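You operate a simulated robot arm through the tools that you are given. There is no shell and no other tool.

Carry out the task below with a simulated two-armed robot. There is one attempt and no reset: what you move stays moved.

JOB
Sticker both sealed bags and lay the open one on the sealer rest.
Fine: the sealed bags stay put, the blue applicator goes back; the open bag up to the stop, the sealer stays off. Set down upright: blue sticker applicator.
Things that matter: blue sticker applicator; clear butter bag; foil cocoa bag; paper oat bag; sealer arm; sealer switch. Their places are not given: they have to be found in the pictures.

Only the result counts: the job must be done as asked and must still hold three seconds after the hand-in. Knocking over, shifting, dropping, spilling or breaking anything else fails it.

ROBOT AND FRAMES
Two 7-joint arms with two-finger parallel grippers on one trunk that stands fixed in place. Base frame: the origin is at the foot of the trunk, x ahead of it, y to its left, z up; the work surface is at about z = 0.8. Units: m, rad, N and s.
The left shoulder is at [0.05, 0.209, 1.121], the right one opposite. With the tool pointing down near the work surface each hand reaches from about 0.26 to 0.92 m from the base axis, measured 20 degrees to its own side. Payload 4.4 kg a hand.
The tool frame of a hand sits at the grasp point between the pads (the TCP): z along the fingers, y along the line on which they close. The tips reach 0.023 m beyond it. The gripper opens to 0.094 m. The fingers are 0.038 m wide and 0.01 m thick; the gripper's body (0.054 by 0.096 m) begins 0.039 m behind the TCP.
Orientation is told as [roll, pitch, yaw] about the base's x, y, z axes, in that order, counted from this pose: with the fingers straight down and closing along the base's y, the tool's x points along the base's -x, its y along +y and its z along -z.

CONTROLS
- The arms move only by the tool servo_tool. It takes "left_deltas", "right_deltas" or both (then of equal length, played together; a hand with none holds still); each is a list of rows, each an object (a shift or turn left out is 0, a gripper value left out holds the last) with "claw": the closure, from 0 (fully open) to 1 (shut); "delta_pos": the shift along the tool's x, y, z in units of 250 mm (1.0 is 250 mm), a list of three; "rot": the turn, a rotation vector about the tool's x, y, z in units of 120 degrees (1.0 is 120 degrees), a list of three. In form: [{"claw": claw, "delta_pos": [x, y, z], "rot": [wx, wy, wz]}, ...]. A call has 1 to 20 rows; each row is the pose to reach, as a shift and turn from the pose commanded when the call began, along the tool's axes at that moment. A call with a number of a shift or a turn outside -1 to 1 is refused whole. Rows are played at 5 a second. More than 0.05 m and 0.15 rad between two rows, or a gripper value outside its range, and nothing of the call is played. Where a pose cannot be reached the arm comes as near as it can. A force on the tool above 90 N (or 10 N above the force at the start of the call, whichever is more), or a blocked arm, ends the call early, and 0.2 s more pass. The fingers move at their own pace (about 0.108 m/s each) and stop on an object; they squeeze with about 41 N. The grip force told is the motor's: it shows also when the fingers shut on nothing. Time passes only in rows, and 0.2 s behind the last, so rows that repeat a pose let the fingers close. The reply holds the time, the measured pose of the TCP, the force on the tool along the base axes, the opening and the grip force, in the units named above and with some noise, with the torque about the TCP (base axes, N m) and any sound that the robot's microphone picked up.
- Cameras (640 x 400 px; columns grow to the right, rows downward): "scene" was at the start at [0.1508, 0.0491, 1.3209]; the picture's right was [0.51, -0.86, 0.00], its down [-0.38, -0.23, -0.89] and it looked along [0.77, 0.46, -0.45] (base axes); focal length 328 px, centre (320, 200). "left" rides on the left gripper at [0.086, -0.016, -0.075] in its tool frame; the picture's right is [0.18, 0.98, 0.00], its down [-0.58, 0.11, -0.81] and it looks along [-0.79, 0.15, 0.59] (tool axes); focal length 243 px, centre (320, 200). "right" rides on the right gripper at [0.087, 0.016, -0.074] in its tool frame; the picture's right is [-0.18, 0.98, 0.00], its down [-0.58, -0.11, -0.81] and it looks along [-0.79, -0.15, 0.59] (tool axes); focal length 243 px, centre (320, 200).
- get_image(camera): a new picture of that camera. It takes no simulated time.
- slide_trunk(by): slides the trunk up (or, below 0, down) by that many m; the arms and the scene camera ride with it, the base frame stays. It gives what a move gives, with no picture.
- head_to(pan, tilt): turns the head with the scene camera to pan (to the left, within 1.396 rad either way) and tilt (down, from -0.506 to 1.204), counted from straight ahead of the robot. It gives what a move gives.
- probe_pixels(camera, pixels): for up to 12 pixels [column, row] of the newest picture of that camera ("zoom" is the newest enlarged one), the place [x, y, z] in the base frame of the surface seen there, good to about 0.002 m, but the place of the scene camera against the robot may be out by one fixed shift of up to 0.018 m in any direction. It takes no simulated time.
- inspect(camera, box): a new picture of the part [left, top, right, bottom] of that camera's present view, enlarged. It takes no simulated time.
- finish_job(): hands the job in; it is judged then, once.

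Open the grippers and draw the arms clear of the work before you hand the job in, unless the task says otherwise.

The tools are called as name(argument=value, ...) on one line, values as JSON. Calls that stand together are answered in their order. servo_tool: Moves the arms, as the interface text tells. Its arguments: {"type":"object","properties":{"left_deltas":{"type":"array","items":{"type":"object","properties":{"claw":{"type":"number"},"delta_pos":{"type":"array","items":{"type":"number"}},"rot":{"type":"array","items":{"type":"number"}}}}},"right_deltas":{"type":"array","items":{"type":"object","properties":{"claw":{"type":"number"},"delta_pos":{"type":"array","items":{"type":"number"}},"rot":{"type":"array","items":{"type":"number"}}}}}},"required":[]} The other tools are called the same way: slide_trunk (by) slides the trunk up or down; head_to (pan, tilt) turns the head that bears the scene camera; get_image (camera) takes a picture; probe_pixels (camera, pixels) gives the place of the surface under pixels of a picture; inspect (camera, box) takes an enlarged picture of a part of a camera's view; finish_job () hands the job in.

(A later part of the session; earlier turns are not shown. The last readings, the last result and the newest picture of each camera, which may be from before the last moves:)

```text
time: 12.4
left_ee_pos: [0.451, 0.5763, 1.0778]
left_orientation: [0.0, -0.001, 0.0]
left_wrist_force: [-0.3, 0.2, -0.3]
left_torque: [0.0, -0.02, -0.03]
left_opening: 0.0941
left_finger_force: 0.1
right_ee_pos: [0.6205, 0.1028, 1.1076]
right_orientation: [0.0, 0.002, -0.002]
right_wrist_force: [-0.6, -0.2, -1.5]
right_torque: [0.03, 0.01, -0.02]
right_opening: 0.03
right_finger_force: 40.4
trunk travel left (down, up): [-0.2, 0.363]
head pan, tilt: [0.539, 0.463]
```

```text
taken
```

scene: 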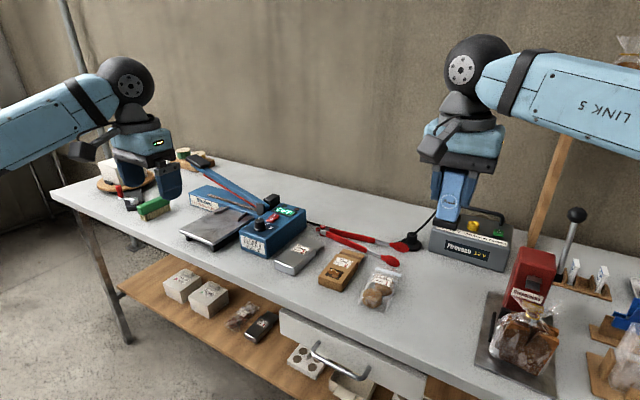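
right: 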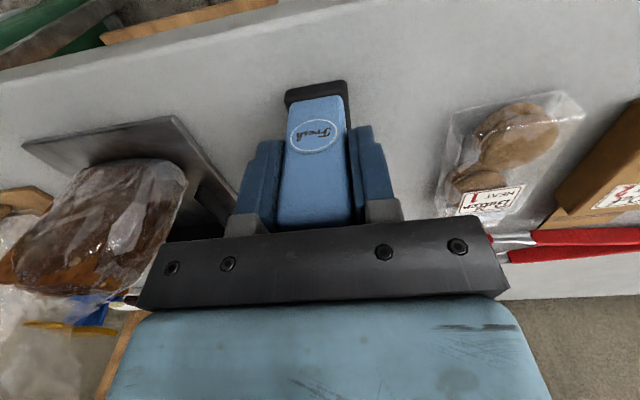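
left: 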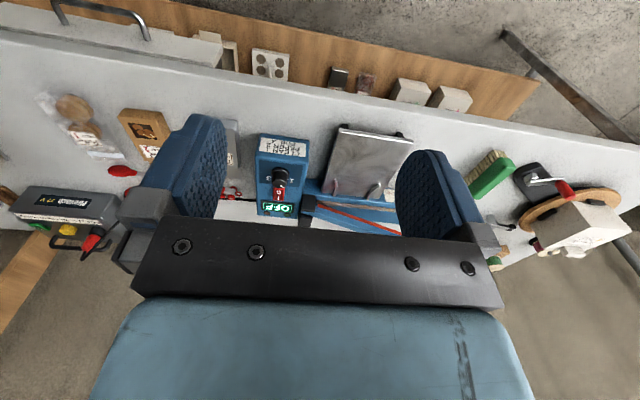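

Applicator lifted cleanly (scene (450,200)). I tilt the hand ~40° about tool y and raise it 0.1 m so the foot's underside faces the scene camera.

servo_tool(right_deltas=[{"delta_pos": [0.0, 0.0, -0.08], "rot": [0, 0.06, 0], "claw": 1.0}, {"delta_pos": [0.0, 0.0, -0.16], "rot": [0, 0.12, 0], "claw": 1.0}, {"delta_pos": [0.0, 0.0, -0.24], "rot": [0, 0.18, 0], "claw": 1.0}, {"delta_pos": [0.0, 0.0, -0.32], "rot": [0, 0.24, 0], "claw": 1.0}, {"delta_pos": [0.0, 0.0, -0.4], "rot": [0, 0.3, 0], "claw": 1.0}, {"delta_pos": [0.0, 0.0, -0.4], "rot": [0, 0.36, 0], "claw": 1.0}, {"delta_pos": [0.0, 0.0, -0.4], "rot": [0, 0.36, 0], "claw": 1.0}])

get_image(camera="scene")

inspect(camera="scene", box=[390, 60, 530, 260])

```text
time: 14.0
left_ee_pos: [0.4497, 0.5761, 1.0775]
left_orientation: [0.0, -0.001, 0.0]
left_wrist_force: [-0.1, -0.3, 0.3]
left_torque: [-0.01, 0.02, 0.03]
left_opening: 0.0941
left_finger_force: 0.1
right_ee_pos: [0.5883, 0.0894, 1.1955]
right_orientation: [0.008, 0.734, 0.0]
right_wrist_force: [-0.2, -0.3, -2.1]
right_torque: [0.0, -0.04, -0.02]
right_opening: 0.0295
right_finger_force: 40.9
right hand out of reach, approached as far as the arm can: row 5, 6, 7
trunk travel left (down, up): [-0.2, 0.363]
head pan, tilt: [0.539, 0.463]
```

```text
taken
```

scene: 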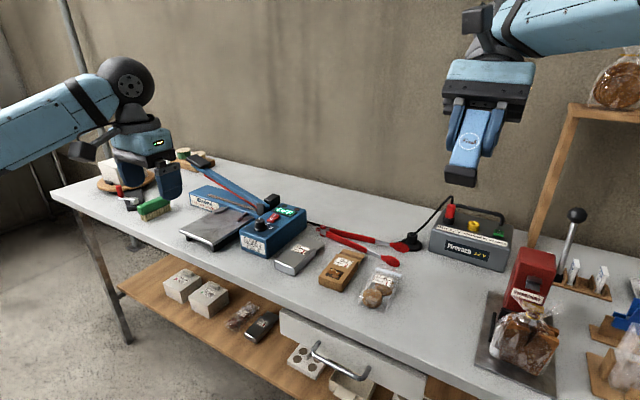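

```text
2.00 times, centred on (460, 160) of scene
```

zoom: 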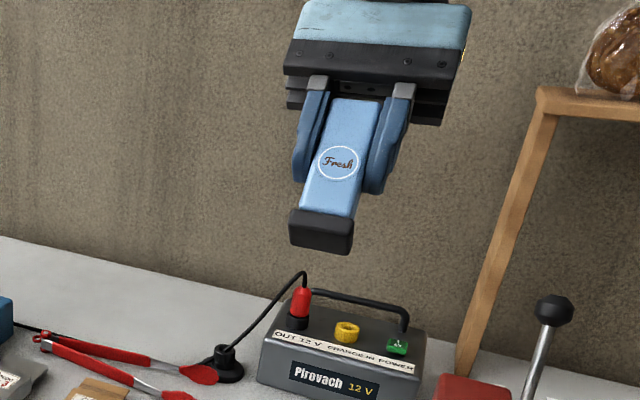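

The dark foot is at scene (468,176); I zoom in strongly to see its underside.

inspect(camera="scene", box=[440, 130, 500, 195])

```text
6.15 times, centred on (470, 162) of scene
```

zoom: 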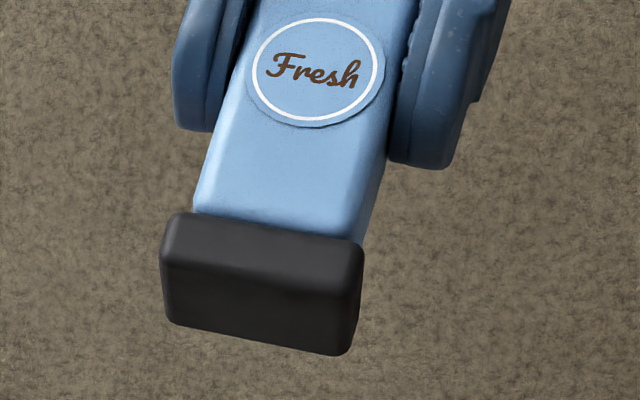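

The foot is a plain black shoe, so pressing it flat on the bag applies the sticker. I bring the hand back upright and down a bit.

servo_tool(right_deltas=[{"delta_pos": [0.0, 0.0, 0.0], "rot": [0, -0.06, 0], "claw": 1.0}, {"delta_pos": [-0.06, 0.0, 0.06], "rot": [0, -0.12, 0], "claw": 1.0}, {"delta_pos": [-0.12, 0.0, 0.12], "rot": [0, -0.18, 0], "claw": 1.0}, {"delta_pos": [-0.18, 0.0, 0.18], "rot": [0, -0.24, 0], "claw": 1.0}, {"delta_pos": [-0.24, 0.0, 0.24], "rot": [0, -0.3, 0], "claw": 1.0}, {"delta_pos": [-0.274, 0.0, 0.292], "rot": [0, -0.36, 0], "claw": 1.0}, {"delta_pos": [-0.274, 0.0, 0.292], "rot": [0, -0.36, 0], "claw": 1.0}, {"delta_pos": [-0.274, 0.0, 0.292], "rot": [0, -0.36, 0], "claw": 1.0}])

get_image(camera="scene")

inspect(camera="scene", box=[310, 230, 430, 320])

```text
time: 15.8
left_ee_pos: [0.4512, 0.5758, 1.0793]
left_orientation: [0.0, -0.002, 0.0]
left_wrist_force: [0.1, 0.1, 0.1]
left_torque: [0.02, 0.05, 0.07]
left_opening: 0.0942
left_finger_force: 0.0
right_ee_pos: [0.5889, 0.0906, 1.0942]
right_orientation: [0.0, -0.001, -0.002]
right_wrist_force: [0.7, -0.5, -0.9]
right_torque: [0.02, 0.01, -0.01]
right_opening: 0.0298
right_finger_force: 41.1
trunk travel left (down, up): [-0.2, 0.363]
head pan, tilt: [0.539, 0.463]
```

```text
taken
```

scene: 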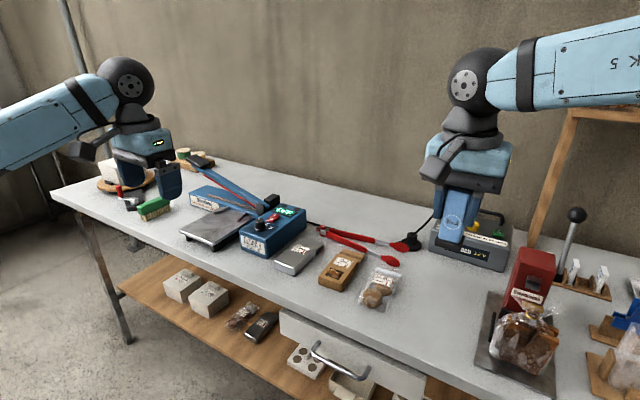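

```text
4.44 times, centred on (370, 275) of scene
```

zoom: 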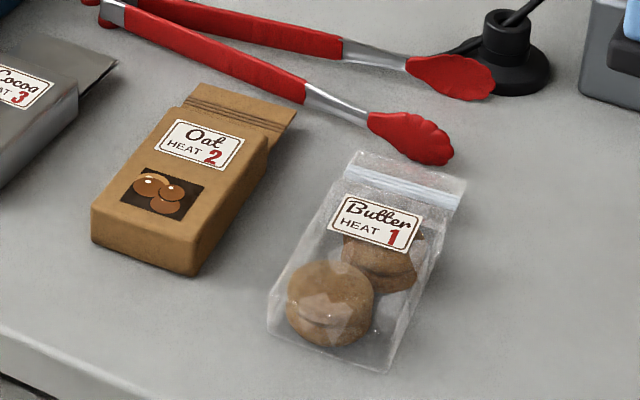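

I probe the butter and oat bag outlines and labels in this zoom (scene z will read ~15 mm high).

probe_pixels(camera="zoom", pixels=[[276, 295], [388, 350], [345, 188], [432, 222], [330, 215], [415, 245], [345, 195], [420, 218], [330, 290], [345, 260], [400, 300], [310, 250]])

probe_pixels(camera="zoom", pixels=[[96, 205], [195, 242], [182, 112], [266, 137], [155, 150], [230, 170], [122, 200], [185, 215], [160, 160], [180, 265], [205, 205], [140, 180]])

```text
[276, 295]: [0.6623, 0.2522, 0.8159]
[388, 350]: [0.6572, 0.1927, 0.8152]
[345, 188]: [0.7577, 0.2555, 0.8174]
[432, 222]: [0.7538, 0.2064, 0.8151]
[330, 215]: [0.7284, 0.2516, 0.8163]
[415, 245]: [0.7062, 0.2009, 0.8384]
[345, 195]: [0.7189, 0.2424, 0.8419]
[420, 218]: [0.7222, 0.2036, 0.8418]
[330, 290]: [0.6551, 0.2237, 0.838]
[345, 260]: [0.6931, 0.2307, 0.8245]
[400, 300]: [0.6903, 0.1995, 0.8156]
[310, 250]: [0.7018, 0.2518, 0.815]
```

```text
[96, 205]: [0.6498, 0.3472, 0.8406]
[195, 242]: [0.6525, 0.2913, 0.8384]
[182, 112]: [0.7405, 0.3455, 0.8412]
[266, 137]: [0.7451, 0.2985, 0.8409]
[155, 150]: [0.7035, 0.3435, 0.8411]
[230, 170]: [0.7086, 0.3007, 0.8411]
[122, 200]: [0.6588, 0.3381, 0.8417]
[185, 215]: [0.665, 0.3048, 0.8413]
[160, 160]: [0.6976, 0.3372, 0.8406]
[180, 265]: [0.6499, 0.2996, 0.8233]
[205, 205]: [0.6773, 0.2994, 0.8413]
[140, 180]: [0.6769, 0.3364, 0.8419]
```

Butter body spans x≈0.633–0.733 with a slight yaw, its label x≈0.695–0.722; oat body x≈0.648–0.745, y≈0.294–0.347. I'll sticker behind the labels: butter at (0.664, 0.217); first hover at z≈0.96.

servo_tool(right_deltas=[{"delta_pos": [-0.05, 0.085, 0.05], "claw": 1.0}, {"delta_pos": [-0.1, 0.17, 0.12], "claw": 1.0}, {"delta_pos": [-0.15, 0.255, 0.22], "claw": 1.0}, {"delta_pos": [-0.2, 0.34, 0.32], "claw": 1.0}, {"delta_pos": [-0.25, 0.425, 0.42], "claw": 1.0}, {"delta_pos": [-0.3, 0.506, 0.5], "claw": 1.0}, {"delta_pos": [-0.3, 0.506, 0.537], "claw": 1.0}, {"delta_pos": [-0.3, 0.506, 0.537], "claw": 1.0}])

get_image(camera="scene")

get_image(camera="right")

```text
time: 17.6
left_ee_pos: [0.4512, 0.5758, 1.0782]
left_orientation: [0.0, 0.001, 0.0]
left_wrist_force: [0.6, -0.3, 0.4]
left_torque: [0.02, 0.0, 0.01]
left_opening: 0.0938
left_finger_force: 0.2
right_ee_pos: [0.6645, 0.2187, 0.9601]
right_orientation: [0.0, -0.001, 0.0]
right_wrist_force: [-0.2, -0.1, -0.7]
right_torque: [0.0, -0.01, -0.03]
right_opening: 0.0295
right_finger_force: 40.6
trunk travel left (down, up): [-0.2, 0.363]
head pan, tilt: [0.539, 0.463]
```

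```text
taken
```

scene: 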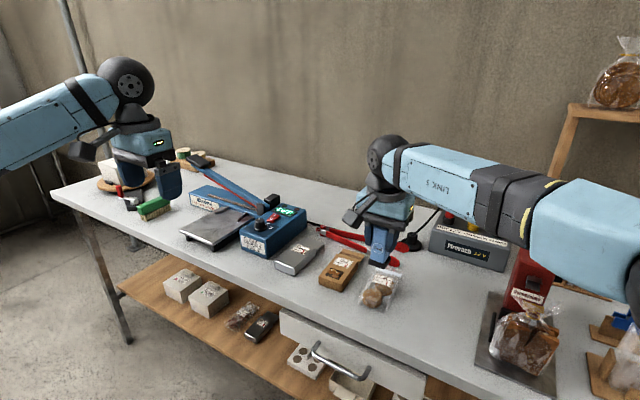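

```text
taken
```

right: 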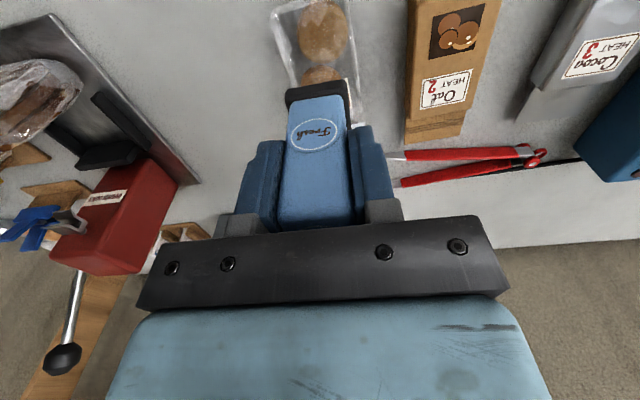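

The foot hovers over the butter bag, whose rear is visible at (315,45). I probe its outline in the right camera to verify the foot will land well inside.

inspect(camera="right", box=[255, 0, 375, 130])

probe_pixels(camera="right", pixels=[[272, 14], [287, 80], [352, 30], [357, 110], [322, 30], [345, 3], [315, 73], [440, 90], [409, 20], [500, 20], [406, 110], [460, 135]])

```text
3.08 times, centred on (315, 65) of right
```

zoom: 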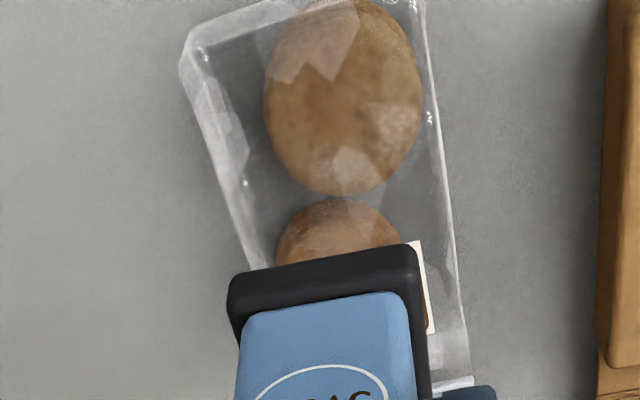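

```text
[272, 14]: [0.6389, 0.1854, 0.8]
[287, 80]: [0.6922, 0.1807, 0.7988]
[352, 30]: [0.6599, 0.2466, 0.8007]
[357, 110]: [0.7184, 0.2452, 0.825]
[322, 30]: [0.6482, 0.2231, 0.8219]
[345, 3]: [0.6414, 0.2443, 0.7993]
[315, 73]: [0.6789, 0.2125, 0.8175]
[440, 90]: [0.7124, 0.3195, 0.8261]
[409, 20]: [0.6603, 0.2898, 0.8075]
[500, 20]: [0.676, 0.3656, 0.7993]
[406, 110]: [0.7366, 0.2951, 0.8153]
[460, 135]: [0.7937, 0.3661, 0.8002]
```

Bag near edge runs y≈0.188–0.243, centre 0.216, matching my target. I descend to TCP z≈0.890, about 3 mm above contact.

servo_tool(right_deltas=[{"delta_pos": [0.0, -0.004, 0.1], "claw": 1.0}, {"delta_pos": [0.0, -0.004, 0.18], "claw": 1.0}, {"delta_pos": [0.0, -0.004, 0.24], "claw": 1.0}, {"delta_pos": [0.0, -0.004, 0.28], "claw": 1.0}, {"delta_pos": [0.0, -0.004, 0.28], "claw": 1.0}])

get_image(camera="right")

inspect(camera="scene", box=[320, 200, 440, 320])

```text
time: 18.8
left_ee_pos: [0.4499, 0.5765, 1.0786]
left_orientation: [-0.001, -0.001, -0.002]
left_wrist_force: [-0.2, 0.1, 0.2]
left_torque: [0.02, 0.0, 0.01]
left_opening: 0.0939
left_finger_force: 0.1
right_ee_pos: [0.6638, 0.2173, 0.8906]
right_orientation: [0.0, 0.001, -0.002]
right_wrist_force: [-0.8, -0.5, -1.2]
right_torque: [-0.02, -0.03, 0.02]
right_opening: 0.0294
right_finger_force: 41.2
trunk travel left (down, up): [-0.2, 0.363]
head pan, tilt: [0.539, 0.463]
```

```text
taken
```

right: 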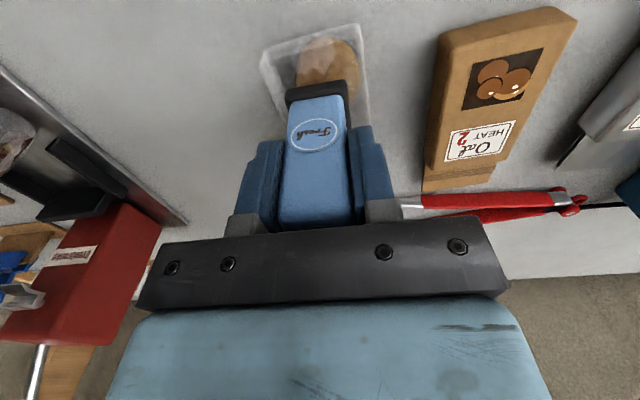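

```text
3.33 times, centred on (380, 260) of scene
```

zoom: 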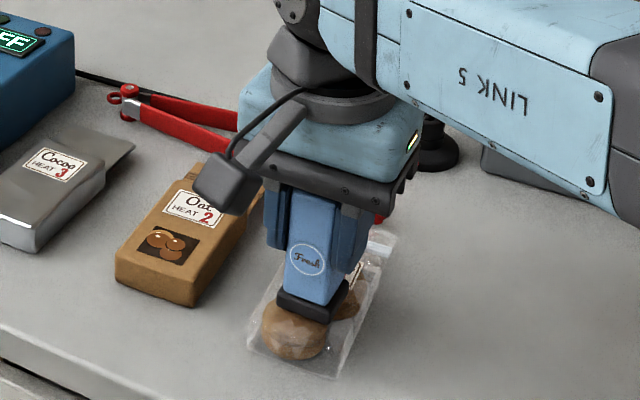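

Foot sits over the bag between the cookies and label, force ≈ −1 N baseline. I step down 1 mm per row for 6 mm and read force and sound.

servo_tool(right_deltas=[{"delta_pos": [0.0, 0.0, 0.004], "claw": 1.0}, {"delta_pos": [0.0, 0.0, 0.008], "claw": 1.0}, {"delta_pos": [0.0, 0.0, 0.012], "claw": 1.0}, {"delta_pos": [0.0, 0.0, 0.016], "claw": 1.0}, {"delta_pos": [0.0, 0.0, 0.02], "claw": 1.0}, {"delta_pos": [0.0, 0.0, 0.02], "claw": 1.0}])

```text
time: 20.2
left_ee_pos: [0.4498, 0.5755, 1.0798]
left_orientation: [0.0, -0.002, -0.001]
left_wrist_force: [-0.6, 0.1, 0.4]
left_torque: [0.03, 0.05, 0.01]
left_opening: 0.0939
left_finger_force: 0.1
right_ee_pos: [0.6631, 0.2161, 0.888]
right_orientation: [0.002, -0.002, -0.001]
right_wrist_force: [2.8, -0.6, 13.7]
right_torque: [-0.11, -0.19, 0.01]
right_opening: 0.0297
right_finger_force: 40.8
trunk travel left (down, up): [-0.2, 0.363]
head pan, tilt: [0.539, 0.463]
```

Contact: 13.7 N at z≈0.888, no sound yet. I press 1 mm more and hold.

servo_tool(right_deltas=[{"delta_pos": [0.0, 0.0, 0.004], "claw": 1.0}, {"delta_pos": [0.0, 0.0, 0.004], "claw": 1.0}])

inspect(camera="scene", box=[340, 220, 430, 320])

```text
time: 20.8
left_ee_pos: [0.4493, 0.5751, 1.0806]
left_orientation: [0.0, -0.002, 0.0]
left_wrist_force: [-0.6, -0.1, -0.6]
left_torque: [-0.01, 0.0, 0.02]
left_opening: 0.0942
left_finger_force: 0.0
right_ee_pos: [0.6628, 0.2172, 0.8872]
right_orientation: [0.001, -0.005, -0.003]
right_wrist_force: [5.8, 1.4, 24.0]
right_torque: [0.04, -0.46, 0.04]
right_opening: 0.0297
right_finger_force: 41.3
trunk travel left (down, up): [-0.2, 0.363]
head pan, tilt: [0.539, 0.463]
```

```text
4.00 times, centred on (385, 270) of scene
```

zoom: 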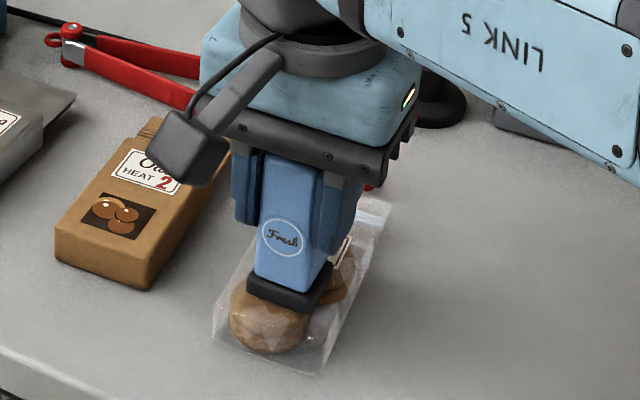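

Force 24 N with no sound and some lateral load; I lift straight up slowly to look for the sticker.

servo_tool(right_deltas=[{"delta_pos": [0.0, 0.0, -0.008], "claw": 1.0}, {"delta_pos": [0.0, 0.0, -0.02], "claw": 1.0}, {"delta_pos": [0.0, 0.0, -0.04], "claw": 1.0}, {"delta_pos": [0.0, 0.0, -0.12], "claw": 1.0}, {"delta_pos": [0.0, 0.0, -0.24], "claw": 1.0}, {"delta_pos": [0.0, 0.0, -0.32], "claw": 1.0}, {"delta_pos": [0.0, 0.0, -0.32], "claw": 1.0}])

inspect(camera="scene", box=[340, 220, 430, 320])

inspect(camera="right", box=[250, 0, 380, 130])

```text
time: 22.4
left_ee_pos: [0.4521, 0.576, 1.0781]
left_orientation: [0.001, -0.001, 0.0]
left_wrist_force: [0.0, -0.3, -0.7]
left_torque: [-0.02, 0.01, -0.03]
left_opening: 0.0941
left_finger_force: 0.2
right_ee_pos: [0.6648, 0.2178, 0.9651]
right_orientation: [0.0, -0.001, -0.001]
right_wrist_force: [-0.3, -0.9, -2.0]
right_torque: [0.03, 0.01, -0.03]
right_opening: 0.03
right_finger_force: 41.0
trunk travel left (down, up): [-0.2, 0.363]
head pan, tilt: [0.539, 0.463]
```

```text
4.00 times, centred on (385, 270) of scene
```

zoom: 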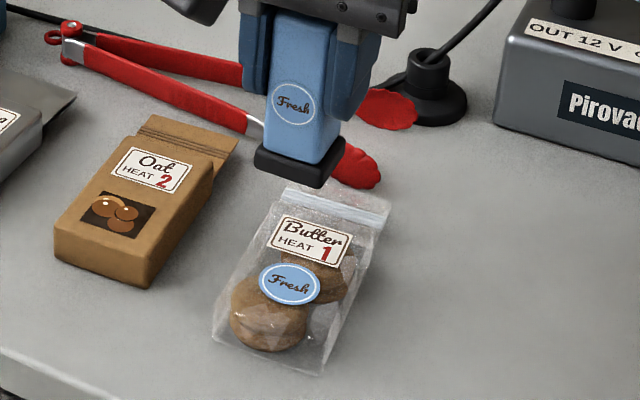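

```text
3.08 times, centred on (315, 65) of right
```

zoom: 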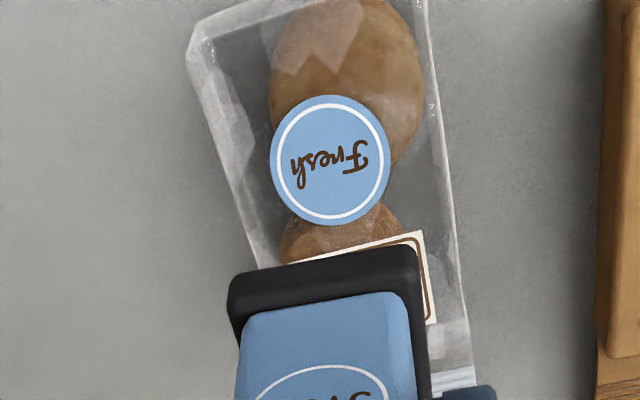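

The "Fresh" sticker is on the butter bag and the bag hasn't visibly moved. I probe the sticker's place to learn its offset from the TCP, plus the oat bag for the next press.

get_image(camera="right")

probe_pixels(camera="right", pixels=[[318, 52], [300, 52], [337, 52], [318, 34], [318, 72], [412, 10], [495, 10], [407, 100], [470, 98], [425, 90], [472, 75], [440, 30]])

```text
taken
```

right: 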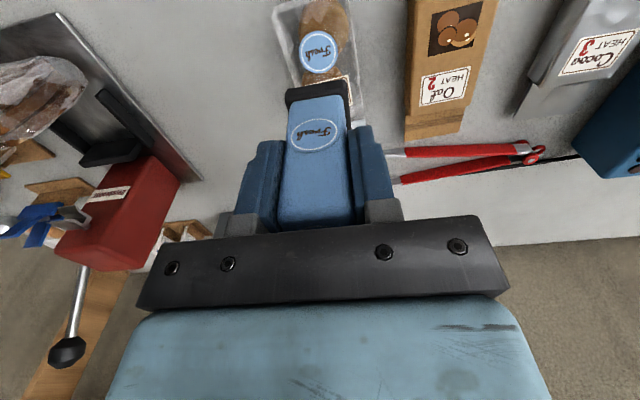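

```text
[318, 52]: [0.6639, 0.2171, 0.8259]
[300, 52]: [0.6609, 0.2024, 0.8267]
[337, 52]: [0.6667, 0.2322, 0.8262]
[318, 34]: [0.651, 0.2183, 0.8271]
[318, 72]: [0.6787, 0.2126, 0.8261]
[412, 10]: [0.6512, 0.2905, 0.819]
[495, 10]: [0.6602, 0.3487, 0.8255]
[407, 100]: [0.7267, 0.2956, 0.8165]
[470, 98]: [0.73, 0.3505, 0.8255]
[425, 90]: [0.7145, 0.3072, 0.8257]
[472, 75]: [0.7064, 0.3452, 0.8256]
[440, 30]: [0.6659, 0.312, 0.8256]
```

Sticker landed exactly at the TCP (0.664, 0.217), radius ~15 mm. Oat's centreline at x≈0.675 is y≈0.321, label begins x≈0.70, so I hover at (0.675, 0.321).

servo_tool(right_deltas=[{"delta_pos": [-0.01, 0.1, 0.0], "claw": 1.0}, {"delta_pos": [-0.02, 0.22, 0.0], "claw": 1.0}, {"delta_pos": [-0.03, 0.34, 0.0], "claw": 1.0}, {"delta_pos": [-0.04, 0.412, 0.0], "claw": 1.0}, {"delta_pos": [-0.04, 0.412, 0.0], "claw": 1.0}, {"delta_pos": [-0.04, 0.412, 0.0], "claw": 1.0}])

get_image(camera="right")

get_image(camera="scene")

```text
time: 23.8
left_ee_pos: [0.4514, 0.5773, 1.0782]
left_orientation: [0.0, 0.0, 0.0]
left_wrist_force: [-0.8, -0.1, -0.3]
left_torque: [-0.01, -0.01, -0.01]
left_opening: 0.094
left_finger_force: 0.1
right_ee_pos: [0.6653, 0.2172, 0.966]
right_orientation: [0.001, 0.0, 0.0]
right_wrist_force: [0.0, 0.3, -1.6]
right_torque: [-0.02, 0.04, 0.0]
right_opening: 0.0298
right_finger_force: 41.0
right hand out of reach, approached as far as the arm can: row 1, 2, 3, 4, 5, 6
trunk travel left (down, up): [-0.2, 0.363]
head pan, tilt: [0.539, 0.463]
```

```text
taken
```

right: 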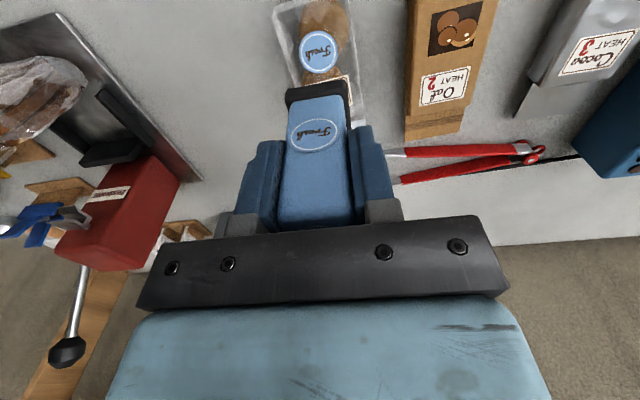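

```text
taken
```

scene: 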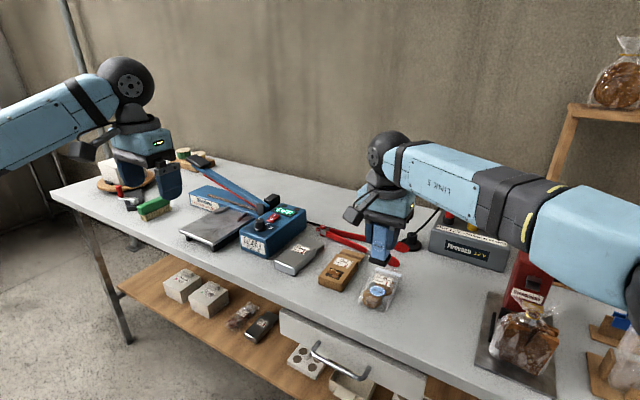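

The right arm is at its limit there and did not move. The left arm reaches the oat bag easily, so I'll set the applicator back at its home place with the right hand, and re-grip it with the left; first hover over home (0.6186, 0.1049).

servo_tool(right_deltas=[{"delta_pos": [0.03, -0.08, 0.0], "claw": 1.0}, {"delta_pos": [0.07, -0.18, 0.0], "claw": 1.0}, {"delta_pos": [0.12, -0.3, 0.0], "claw": 1.0}, {"delta_pos": [0.16, -0.4, 0.0], "claw": 1.0}, {"delta_pos": [0.186, -0.449, 0.03], "claw": 1.0}, {"delta_pos": [0.186, -0.449, 0.06], "claw": 1.0}, {"delta_pos": [0.186, -0.449, 0.06], "claw": 1.0}])

get_image(camera="scene")

```text
time: 25.4
left_ee_pos: [0.4514, 0.576, 1.0781]
left_orientation: [0.0, 0.0, 0.001]
left_wrist_force: [-0.1, 0.4, -0.5]
left_torque: [-0.03, 0.01, 0.02]
left_opening: 0.0942
left_finger_force: 0.0
right_ee_pos: [0.619, 0.105, 0.9478]
right_orientation: [0.0, 0.0, -0.002]
right_wrist_force: [0.2, 0.2, -0.7]
right_torque: [0.0, 0.01, 0.02]
right_opening: 0.0295
right_finger_force: 40.9
trunk travel left (down, up): [-0.2, 0.363]
head pan, tilt: [0.539, 0.463]
```

```text
taken
```

scene: 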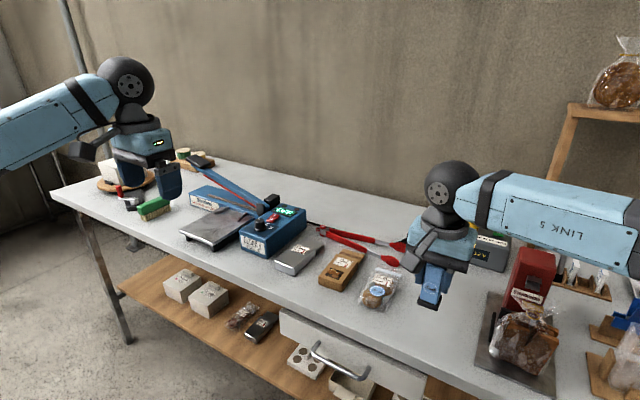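

Over home at (0.619, 0.105). I descend to z≈0.866, ~5 mm above the table contact.

servo_tool(right_deltas=[{"delta_pos": [0.0, 0.0, 0.1], "claw": 1.0}, {"delta_pos": [0.0, 0.0, 0.2], "claw": 1.0}, {"delta_pos": [0.0, 0.0, 0.28], "claw": 1.0}, {"delta_pos": [0.0, 0.0, 0.325], "claw": 1.0}, {"delta_pos": [0.0, 0.0, 0.325], "claw": 1.0}])

servo_tool(right_deltas=[{"delta_pos": [0.0, 0.0, 0.004], "claw": 1.0}, {"delta_pos": [0.0, 0.0, 0.008], "claw": 1.0}, {"delta_pos": [0.0, 0.0, 0.012], "claw": 1.0}, {"delta_pos": [0.0, 0.0, 0.012], "claw": 1.0}])

```text
time: 26.6
left_ee_pos: [0.4507, 0.5753, 1.0785]
left_orientation: [0.0, 0.001, -0.001]
left_wrist_force: [0.1, -0.4, -0.5]
left_torque: [0.01, -0.01, 0.0]
left_opening: 0.0938
left_finger_force: 0.0
right_ee_pos: [0.618, 0.1058, 0.8669]
right_orientation: [0.0, 0.0, -0.001]
right_wrist_force: [0.1, 0.7, -1.4]
right_torque: [0.01, 0.01, 0.04]
right_opening: 0.0297
right_finger_force: 41.3
trunk travel left (down, up): [-0.2, 0.363]
head pan, tilt: [0.539, 0.463]
```

```text
time: 27.6
left_ee_pos: [0.4503, 0.5767, 1.0785]
left_orientation: [0.0, 0.002, 0.0]
left_wrist_force: [0.4, -0.1, 0.1]
left_torque: [0.0, -0.01, 0.01]
left_opening: 0.094
left_finger_force: 0.0
right_ee_pos: [0.6198, 0.1066, 0.8642]
right_orientation: [0.0, 0.0, -0.002]
right_wrist_force: [1.3, 0.3, -2.1]
right_torque: [-0.02, -0.01, -0.02]
right_opening: 0.0297
right_finger_force: 41.4
trunk travel left (down, up): [-0.2, 0.363]
head pan, tilt: [0.539, 0.463]
```

No contact yet at z≈0.864; I keep stepping down 1 mm per row.

servo_tool(right_deltas=[{"delta_pos": [0.0, 0.0, 0.004], "claw": 1.0}, {"delta_pos": [0.0, 0.0, 0.008], "claw": 1.0}, {"delta_pos": [0.0, 0.0, 0.008], "claw": 1.0}])

```text
time: 28.4
left_ee_pos: [0.4513, 0.5762, 1.0795]
left_orientation: [0.0, 0.0, 0.0]
left_wrist_force: [0.9, -0.1, 0.3]
left_torque: [0.0, 0.02, 0.04]
left_opening: 0.0943
left_finger_force: 0.1
right_ee_pos: [0.6194, 0.1074, 0.8617]
right_orientation: [-0.001, 0.0, -0.002]
right_wrist_force: [0.1, -0.4, 1.3]
right_torque: [-0.03, -0.07, 0.02]
right_opening: 0.0297
right_finger_force: 40.9
trunk travel left (down, up): [-0.2, 0.363]
head pan, tilt: [0.539, 0.463]
```

Light contact at z≈0.8617 (+2.7 N over baseline). I avoid pressing further (no sticker on the table) and open the fingers.

servo_tool(right_deltas=[{"delta_pos": [0.0, 0.0, 0.0], "claw": 0.6}, {"delta_pos": [0.0, 0.0, 0.0], "claw": 0.4}, {"delta_pos": [0.0, 0.0, 0.0], "claw": 0.2}, {"delta_pos": [0.0, 0.0, 0.0], "claw": 0.2}, {"delta_pos": [0.0, 0.0, 0.0], "claw": 0.2}])

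get_image(camera="right")

inspect(camera="scene", box=[370, 240, 490, 350])

```text
time: 29.6
left_ee_pos: [0.4497, 0.5768, 1.079]
left_orientation: [0.001, 0.0, -0.002]
left_wrist_force: [0.0, -1.0, -1.1]
left_torque: [0.0, 0.0, -0.02]
left_opening: 0.094
left_finger_force: 0.1
right_ee_pos: [0.6189, 0.1063, 0.8621]
right_orientation: [0.0, 0.001, -0.003]
right_wrist_force: [-0.5, -0.6, 0.0]
right_torque: [-0.02, 0.02, -0.02]
right_opening: 0.0751
right_finger_force: 0.1
trunk travel left (down, up): [-0.2, 0.363]
head pan, tilt: [0.539, 0.463]
```

```text
taken
```

right: 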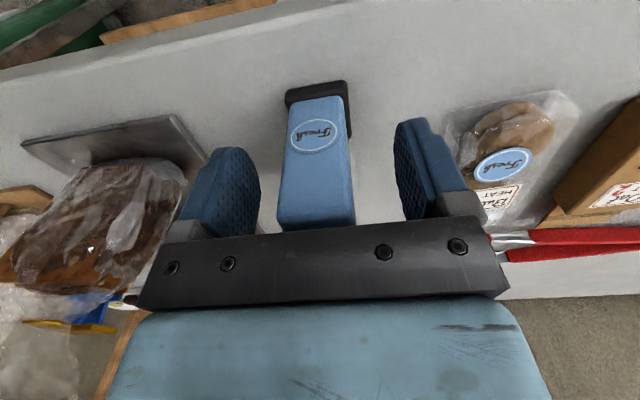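

```text
3.64 times, centred on (430, 295) of scene
```

zoom: 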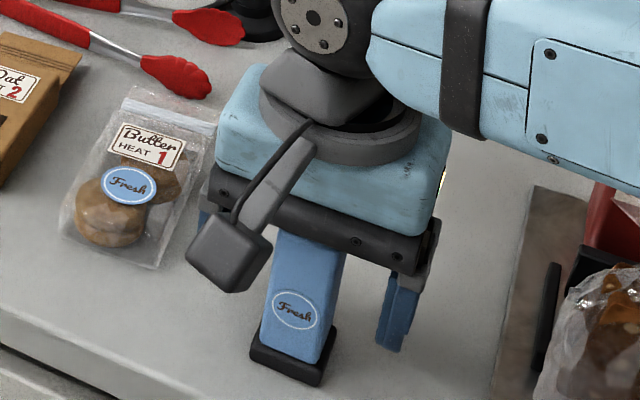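

Released and standing upright. I raise the right hand straight up, then next park it back and to the right.

servo_tool(right_deltas=[{"delta_pos": [0.0, 0.0, -0.1], "claw": 0.2}, {"delta_pos": [0.0, 0.0, -0.24], "claw": 0.2}, {"delta_pos": [0.0, 0.0, -0.4], "claw": 0.2}, {"delta_pos": [0.0, 0.0, -0.58], "claw": 0.2}, {"delta_pos": [0.0, 0.0, -0.76], "claw": 0.2}, {"delta_pos": [0.15, -0.08, -0.8], "claw": 0.2}, {"delta_pos": [0.3, -0.18, -0.84], "claw": 0.2}, {"delta_pos": [0.45, -0.28, -0.88], "claw": 0.2}, {"delta_pos": [0.6, -0.38, -0.9], "claw": 0.2}, {"delta_pos": [0.72, -0.5, -0.9], "claw": 0.2}, {"delta_pos": [0.82, -0.64, -0.9], "claw": 0.2}, {"delta_pos": [0.88, -0.8, -0.9], "claw": 0.2}])

get_image(camera="scene")

get_image(camera="right")

```text
time: 32.2
left_ee_pos: [0.4508, 0.5751, 1.0799]
left_orientation: [0.002, -0.002, 0.0]
left_wrist_force: [-0.1, 0.0, -0.1]
left_torque: [0.03, 0.02, 0.02]
left_opening: 0.0941
left_finger_force: 0.1
right_ee_pos: [0.3989, -0.0929, 1.0838]
right_orientation: [0.002, 0.001, -0.003]
right_wrist_force: [0.3, -0.9, 0.5]
right_torque: [0.01, -0.03, -0.01]
right_opening: 0.0751
right_finger_force: 0.1
trunk travel left (down, up): [-0.2, 0.363]
head pan, tilt: [0.539, 0.463]
```

```text
taken
```

scene: 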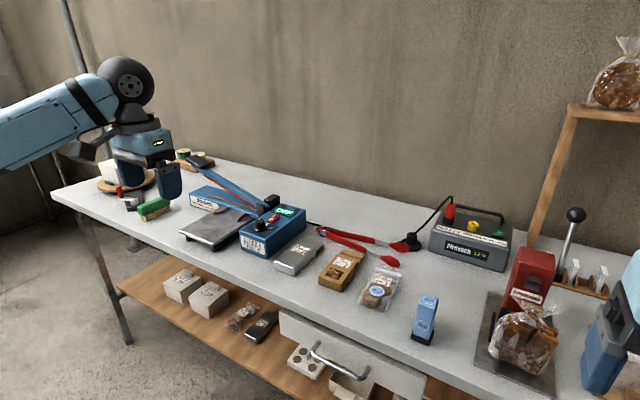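

```text
taken
```

right: 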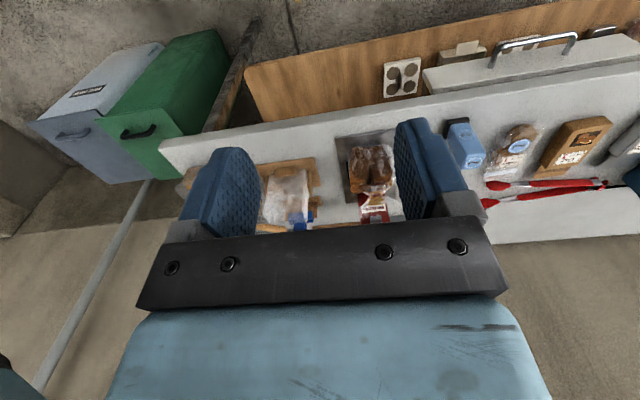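

The applicator stands at (427,318) as before. I probe its place, and park the right hand further right to give the left arm room.

probe_pixels(camera="scene", pixels=[[428, 300], [424, 325], [424, 342], [384, 275], [332, 279]])

servo_tool(right_deltas=[{"delta_pos": [0.0, -0.16, 0.0]}, {"delta_pos": [0.0, -0.32, 0.0]}, {"delta_pos": [0.0, -0.48, 0.0]}, {"delta_pos": [0.0, -0.6, 0.0]}, {"delta_pos": [0.0, -0.6, 0.0]}], left_deltas=[{"delta_pos": [0.0, -0.16, 0.0], "claw": 0.2}, {"delta_pos": [0.0, -0.32, 0.0], "claw": 0.2}, {"delta_pos": [0.0, -0.48, 0.0], "claw": 0.2}, {"delta_pos": [0.0, -0.62, 0.0], "claw": 0.2}, {"delta_pos": [0.0, -0.7, 0.0], "claw": 0.2}])

inspect(camera="scene", box=[380, 260, 500, 370])

```text
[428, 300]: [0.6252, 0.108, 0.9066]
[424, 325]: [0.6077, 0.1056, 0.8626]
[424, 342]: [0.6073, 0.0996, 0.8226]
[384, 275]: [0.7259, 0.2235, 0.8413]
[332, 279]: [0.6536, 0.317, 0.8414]
```

```text
time: 33.4
left_ee_pos: [0.4517, 0.3995, 1.0777]
left_orientation: [0.0, 0.001, 0.0]
left_wrist_force: [0.4, 0.1, 0.1]
left_torque: [-0.02, 0.0, -0.01]
left_opening: 0.0754
left_finger_force: 0.0
right_ee_pos: [0.3992, -0.2434, 1.0863]
right_orientation: [0.0, 0.0, -0.002]
right_wrist_force: [-0.8, 0.3, 0.2]
right_torque: [0.0, -0.01, -0.02]
right_opening: 0.075
right_finger_force: 0.0
trunk travel left (down, up): [-0.2, 0.363]
head pan, tilt: [0.539, 0.463]
```

```text
3.64 times, centred on (440, 315) of scene
```

zoom: 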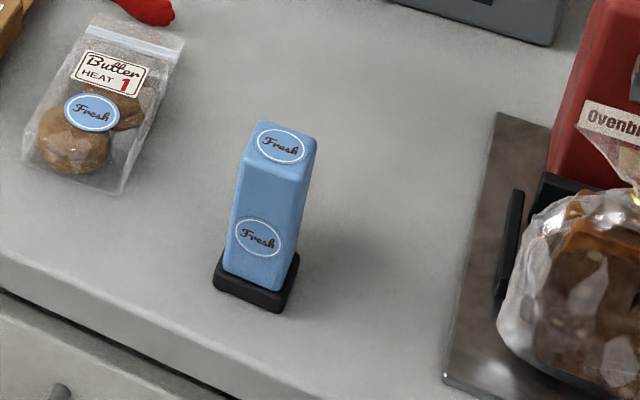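

The applicator is within ~1 mm of its start place. I bring the left hand over toward it at z≈1.08.

servo_tool(left_deltas=[{"delta_pos": [-0.07, -0.15, 0.0], "claw": 0.2}, {"delta_pos": [-0.14, -0.3, 0.0], "claw": 0.2}, {"delta_pos": [-0.21, -0.45, 0.0], "claw": 0.2}, {"delta_pos": [-0.28, -0.6, 0.0], "claw": 0.2}, {"delta_pos": [-0.36, -0.74, 0.0], "claw": 0.2}, {"delta_pos": [-0.45, -0.88, 0.0], "claw": 0.2}, {"delta_pos": [-0.55, -1.0, 0.0], "claw": 0.2}, {"delta_pos": [-0.55, -1.0, 0.0], "claw": 0.2}])

get_image(camera="left")

get_image(camera="scene")

```text
time: 35.2
left_ee_pos: [0.59, 0.15, 1.0783]
left_orientation: [0.0, 0.0, 0.001]
left_wrist_force: [-0.3, -0.2, -0.9]
left_torque: [-0.02, 0.02, -0.01]
left_opening: 0.0753
left_finger_force: 0.1
right_ee_pos: [0.3982, -0.2436, 1.0857]
right_orientation: [0.0, 0.001, 0.0]
right_wrist_force: [-0.5, -0.7, 0.3]
right_torque: [0.0, -0.04, 0.0]
right_opening: 0.0752
right_finger_force: 0.1
trunk travel left (down, up): [-0.2, 0.363]
head pan, tilt: [0.539, 0.463]
```

```text
taken
```

left: 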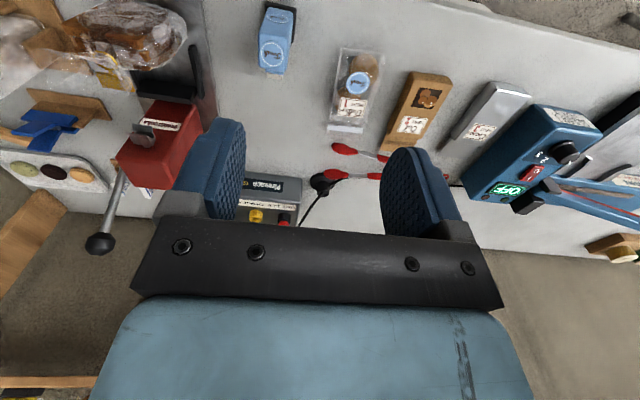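

```text
taken
```

scene: 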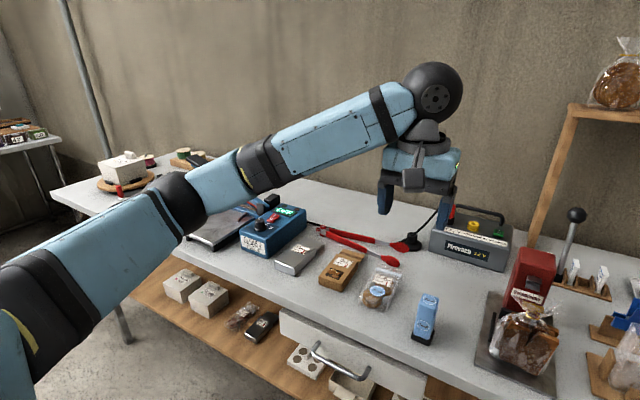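

Left hand at (0.59, 0.15). I probe the applicator's top in the left camera at (273,55), then go over it.

probe_pixels(camera="left", pixels=[[272, 55], [262, 42], [288, 44], [262, 66], [284, 68], [268, 12], [292, 10]])

servo_tool(left_deltas=[{"delta_pos": [-0.04, -0.06, 0.08], "claw": 0.2}, {"delta_pos": [-0.08, -0.12, 0.16], "claw": 0.2}, {"delta_pos": [-0.114, -0.176, 0.24], "claw": 0.2}, {"delta_pos": [-0.114, -0.176, 0.31], "claw": 0.2}, {"delta_pos": [-0.114, -0.176, 0.31], "claw": 0.2}])

get_image(camera="left")

```text
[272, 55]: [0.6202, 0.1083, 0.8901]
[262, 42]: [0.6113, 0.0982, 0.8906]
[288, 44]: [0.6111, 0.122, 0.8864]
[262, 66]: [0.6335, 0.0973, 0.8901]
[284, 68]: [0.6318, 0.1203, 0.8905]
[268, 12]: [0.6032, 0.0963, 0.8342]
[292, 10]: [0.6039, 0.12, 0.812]
```

```text
time: 36.4
left_ee_pos: [0.6176, 0.1066, 0.9999]
left_orientation: [-0.001, 0.002, 0.0]
left_wrist_force: [0.3, 0.3, 0.2]
left_torque: [0.02, -0.01, -0.01]
left_opening: 0.0751
left_finger_force: 0.1
right_ee_pos: [0.3989, -0.2424, 1.0863]
right_orientation: [0.0, 0.001, -0.003]
right_wrist_force: [-0.3, 0.1, -0.5]
right_torque: [0.0, 0.0, -0.01]
right_opening: 0.0753
right_finger_force: 0.1
trunk travel left (down, up): [-0.2, 0.363]
head pan, tilt: [0.539, 0.463]
```

```text
taken
```

left: 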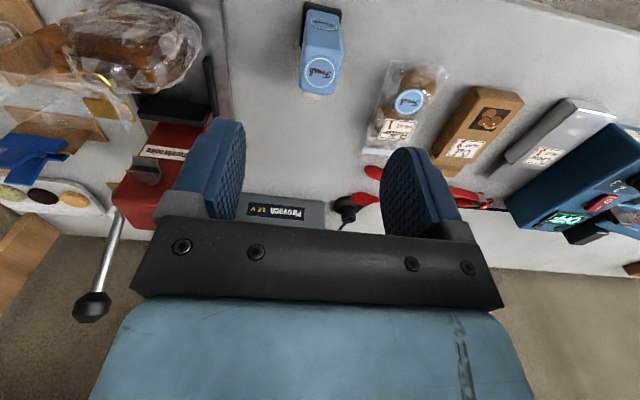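

Now I probe the applicator's top corners from this nearer view, (302,45)–(343,90).

inspect(camera="left", box=[280, 0, 360, 110])

probe_pixels(camera="left", pixels=[[304, 55], [340, 58], [303, 88], [332, 92], [320, 70], [306, 75], [336, 78], [300, 40], [343, 40]])

```text
3.64 times, centred on (320, 55) of left
```

zoom: 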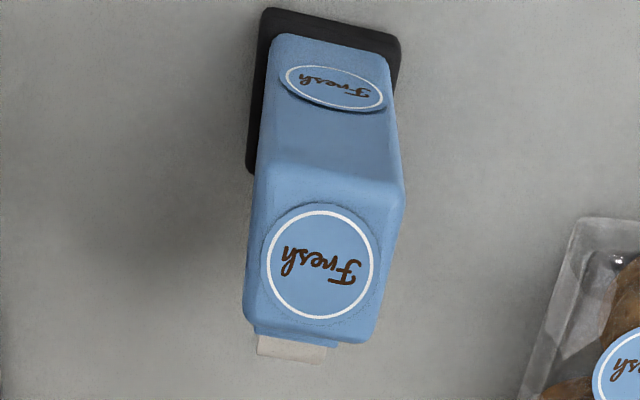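

```text
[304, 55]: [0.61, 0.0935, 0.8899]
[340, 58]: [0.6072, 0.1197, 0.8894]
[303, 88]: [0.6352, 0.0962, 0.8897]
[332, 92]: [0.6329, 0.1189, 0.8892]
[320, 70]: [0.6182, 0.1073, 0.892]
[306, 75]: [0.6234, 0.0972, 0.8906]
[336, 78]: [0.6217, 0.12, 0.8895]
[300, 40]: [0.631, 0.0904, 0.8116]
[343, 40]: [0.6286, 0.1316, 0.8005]
```

Centre (0.619, 0.107) – the hand is aligned. I descend to z≈0.862 with fingers open 75 mm, then close.

servo_tool(left_deltas=[{"delta_pos": [-0.004, 0.0, 0.14], "claw": 0.2}, {"delta_pos": [-0.004, 0.0, 0.28], "claw": 0.2}, {"delta_pos": [-0.004, 0.0, 0.4], "claw": 0.2}, {"delta_pos": [-0.004, 0.0, 0.5], "claw": 0.2}, {"delta_pos": [-0.004, 0.0, 0.55], "claw": 0.2}, {"delta_pos": [-0.004, 0.0, 0.55], "claw": 0.2}])

get_image(camera="left")

```text
time: 37.8
left_ee_pos: [0.6194, 0.1041, 0.8635]
left_orientation: [-0.001, 0.0, -0.002]
left_wrist_force: [0.3, -0.3, 0.2]
left_torque: [-0.01, 0.0, -0.01]
left_opening: 0.0753
left_finger_force: 0.1
right_ee_pos: [0.3995, -0.2435, 1.0858]
right_orientation: [0.001, 0.0, -0.003]
right_wrist_force: [0.2, 0.0, -0.2]
right_torque: [-0.02, 0.02, 0.03]
right_opening: 0.0752
right_finger_force: 0.1
trunk travel left (down, up): [-0.2, 0.363]
head pan, tilt: [0.539, 0.463]
```

```text
taken
```

left: 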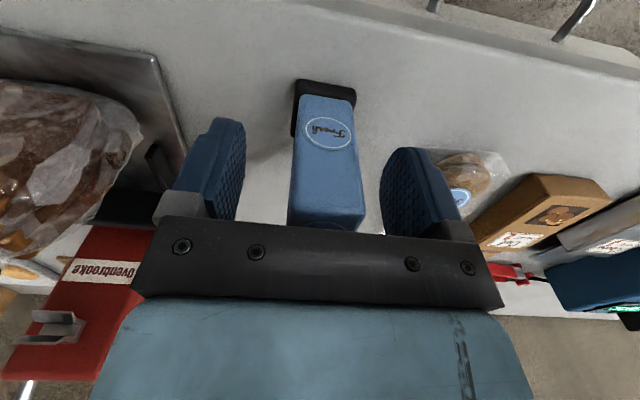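

The applicator is ~2–3 mm to +y of the finger centre; I shift +0.0025 in y and close.

servo_tool(left_deltas=[{"delta_pos": [0.0, 0.01, 0.004], "claw": 0.4}, {"delta_pos": [0.0, 0.01, 0.004], "claw": 0.6}, {"delta_pos": [0.0, 0.01, 0.004], "claw": 0.8}, {"delta_pos": [0.0, 0.01, 0.004], "claw": 1.0}, {"delta_pos": [0.0, 0.01, 0.004], "claw": 1.0}, {"delta_pos": [0.0, 0.01, 0.004], "claw": 1.0}])

get_image(camera="left")

```text
time: 39.2
left_ee_pos: [0.619, 0.1075, 0.8623]
left_orientation: [0.001, 0.0, -0.001]
left_wrist_force: [2.2, -0.4, 2.6]
left_torque: [-0.02, -0.11, 0.02]
left_opening: 0.0294
left_finger_force: 41.1
right_ee_pos: [0.3993, -0.243, 1.0862]
right_orientation: [0.001, 0.0, -0.003]
right_wrist_force: [0.1, 1.0, -0.2]
right_torque: [0.01, 0.01, 0.0]
right_opening: 0.0754
right_finger_force: 0.1
trunk travel left (down, up): [-0.2, 0.363]
head pan, tilt: [0.539, 0.463]
```

```text
taken
```

left: 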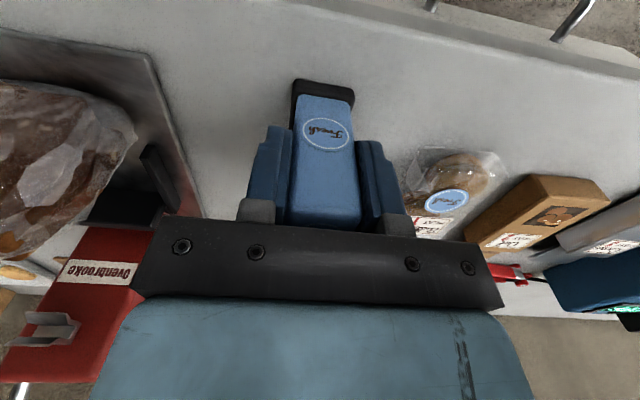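

Gripped by the left hand at (0.619, 0.1075, 0.862). I lift 0.10 m and carry it to hover over the oat bag at (0.675, 0.321).

servo_tool(left_deltas=[{"delta_pos": [0.0, 0.0, -0.04], "claw": 1.0}, {"delta_pos": [0.0, 0.0, -0.12], "claw": 1.0}, {"delta_pos": [0.0, 0.0, -0.26], "claw": 1.0}, {"delta_pos": [0.0, 0.0, -0.41], "claw": 1.0}, {"delta_pos": [-0.03, 0.12, -0.41], "claw": 1.0}, {"delta_pos": [-0.07, 0.26, -0.41], "claw": 1.0}, {"delta_pos": [-0.11, 0.42, -0.41], "claw": 1.0}, {"delta_pos": [-0.15, 0.58, -0.41], "claw": 1.0}, {"delta_pos": [-0.19, 0.74, -0.41], "claw": 1.0}, {"delta_pos": [-0.224, 0.854, -0.41], "claw": 1.0}, {"delta_pos": [-0.224, 0.854, -0.41], "claw": 1.0}])

get_image(camera="left")

get_image(camera="scene")

```text
time: 41.6
left_ee_pos: [0.6757, 0.3197, 0.9643]
left_orientation: [0.001, 0.001, -0.001]
left_wrist_force: [0.1, 0.7, -1.5]
left_torque: [-0.01, 0.01, 0.05]
left_opening: 0.0295
left_finger_force: 41.2
right_ee_pos: [0.3988, -0.2449, 1.0861]
right_orientation: [0.0, 0.0, -0.002]
right_wrist_force: [-0.1, -0.2, -0.3]
right_torque: [0.01, -0.03, 0.0]
right_opening: 0.0752
right_finger_force: 0.1
trunk travel left (down, up): [-0.2, 0.363]
head pan, tilt: [0.539, 0.463]
```

```text
taken
```

left: 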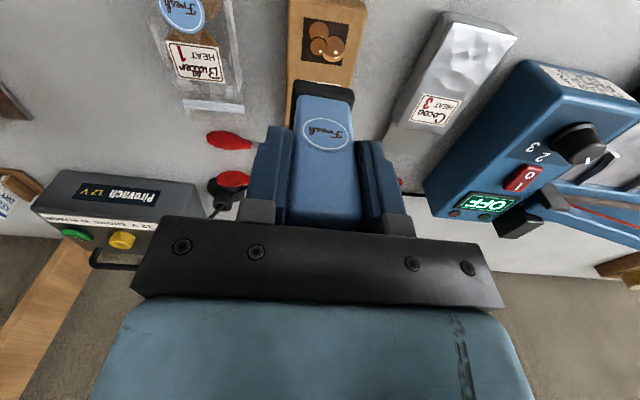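

```text
taken
```

scene: 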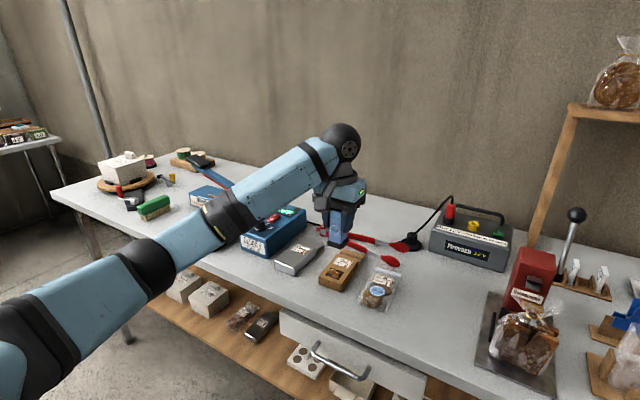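

The foot hovers over the oat bag's rear. Before descending I check how low the left forearm is by probing it in the scene view at (255,200), (190,240), (150,270).

probe_pixels(camera="scene", pixels=[[300, 170], [270, 200], [240, 225], [215, 245], [185, 245], [165, 280], [150, 265], [120, 300], [80, 320], [225, 200]])

probe_pixels(camera="left", pixels=[[288, 20], [367, 10], [285, 95], [355, 80], [322, 75], [305, 22], [340, 28], [322, 10]])

```text
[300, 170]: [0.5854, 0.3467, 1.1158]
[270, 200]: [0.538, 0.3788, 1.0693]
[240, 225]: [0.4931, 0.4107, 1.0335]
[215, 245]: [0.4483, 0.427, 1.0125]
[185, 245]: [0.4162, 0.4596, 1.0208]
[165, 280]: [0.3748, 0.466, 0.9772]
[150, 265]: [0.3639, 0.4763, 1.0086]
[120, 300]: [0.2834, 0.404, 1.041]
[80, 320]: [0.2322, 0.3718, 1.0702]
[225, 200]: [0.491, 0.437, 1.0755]
```

```text
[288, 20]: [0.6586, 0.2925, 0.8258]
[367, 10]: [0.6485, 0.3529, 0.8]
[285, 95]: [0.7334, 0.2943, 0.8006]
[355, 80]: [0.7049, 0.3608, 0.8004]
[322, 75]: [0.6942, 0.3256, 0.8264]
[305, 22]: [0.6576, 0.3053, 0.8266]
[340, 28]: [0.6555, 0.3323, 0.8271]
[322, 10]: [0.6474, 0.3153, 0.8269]
```

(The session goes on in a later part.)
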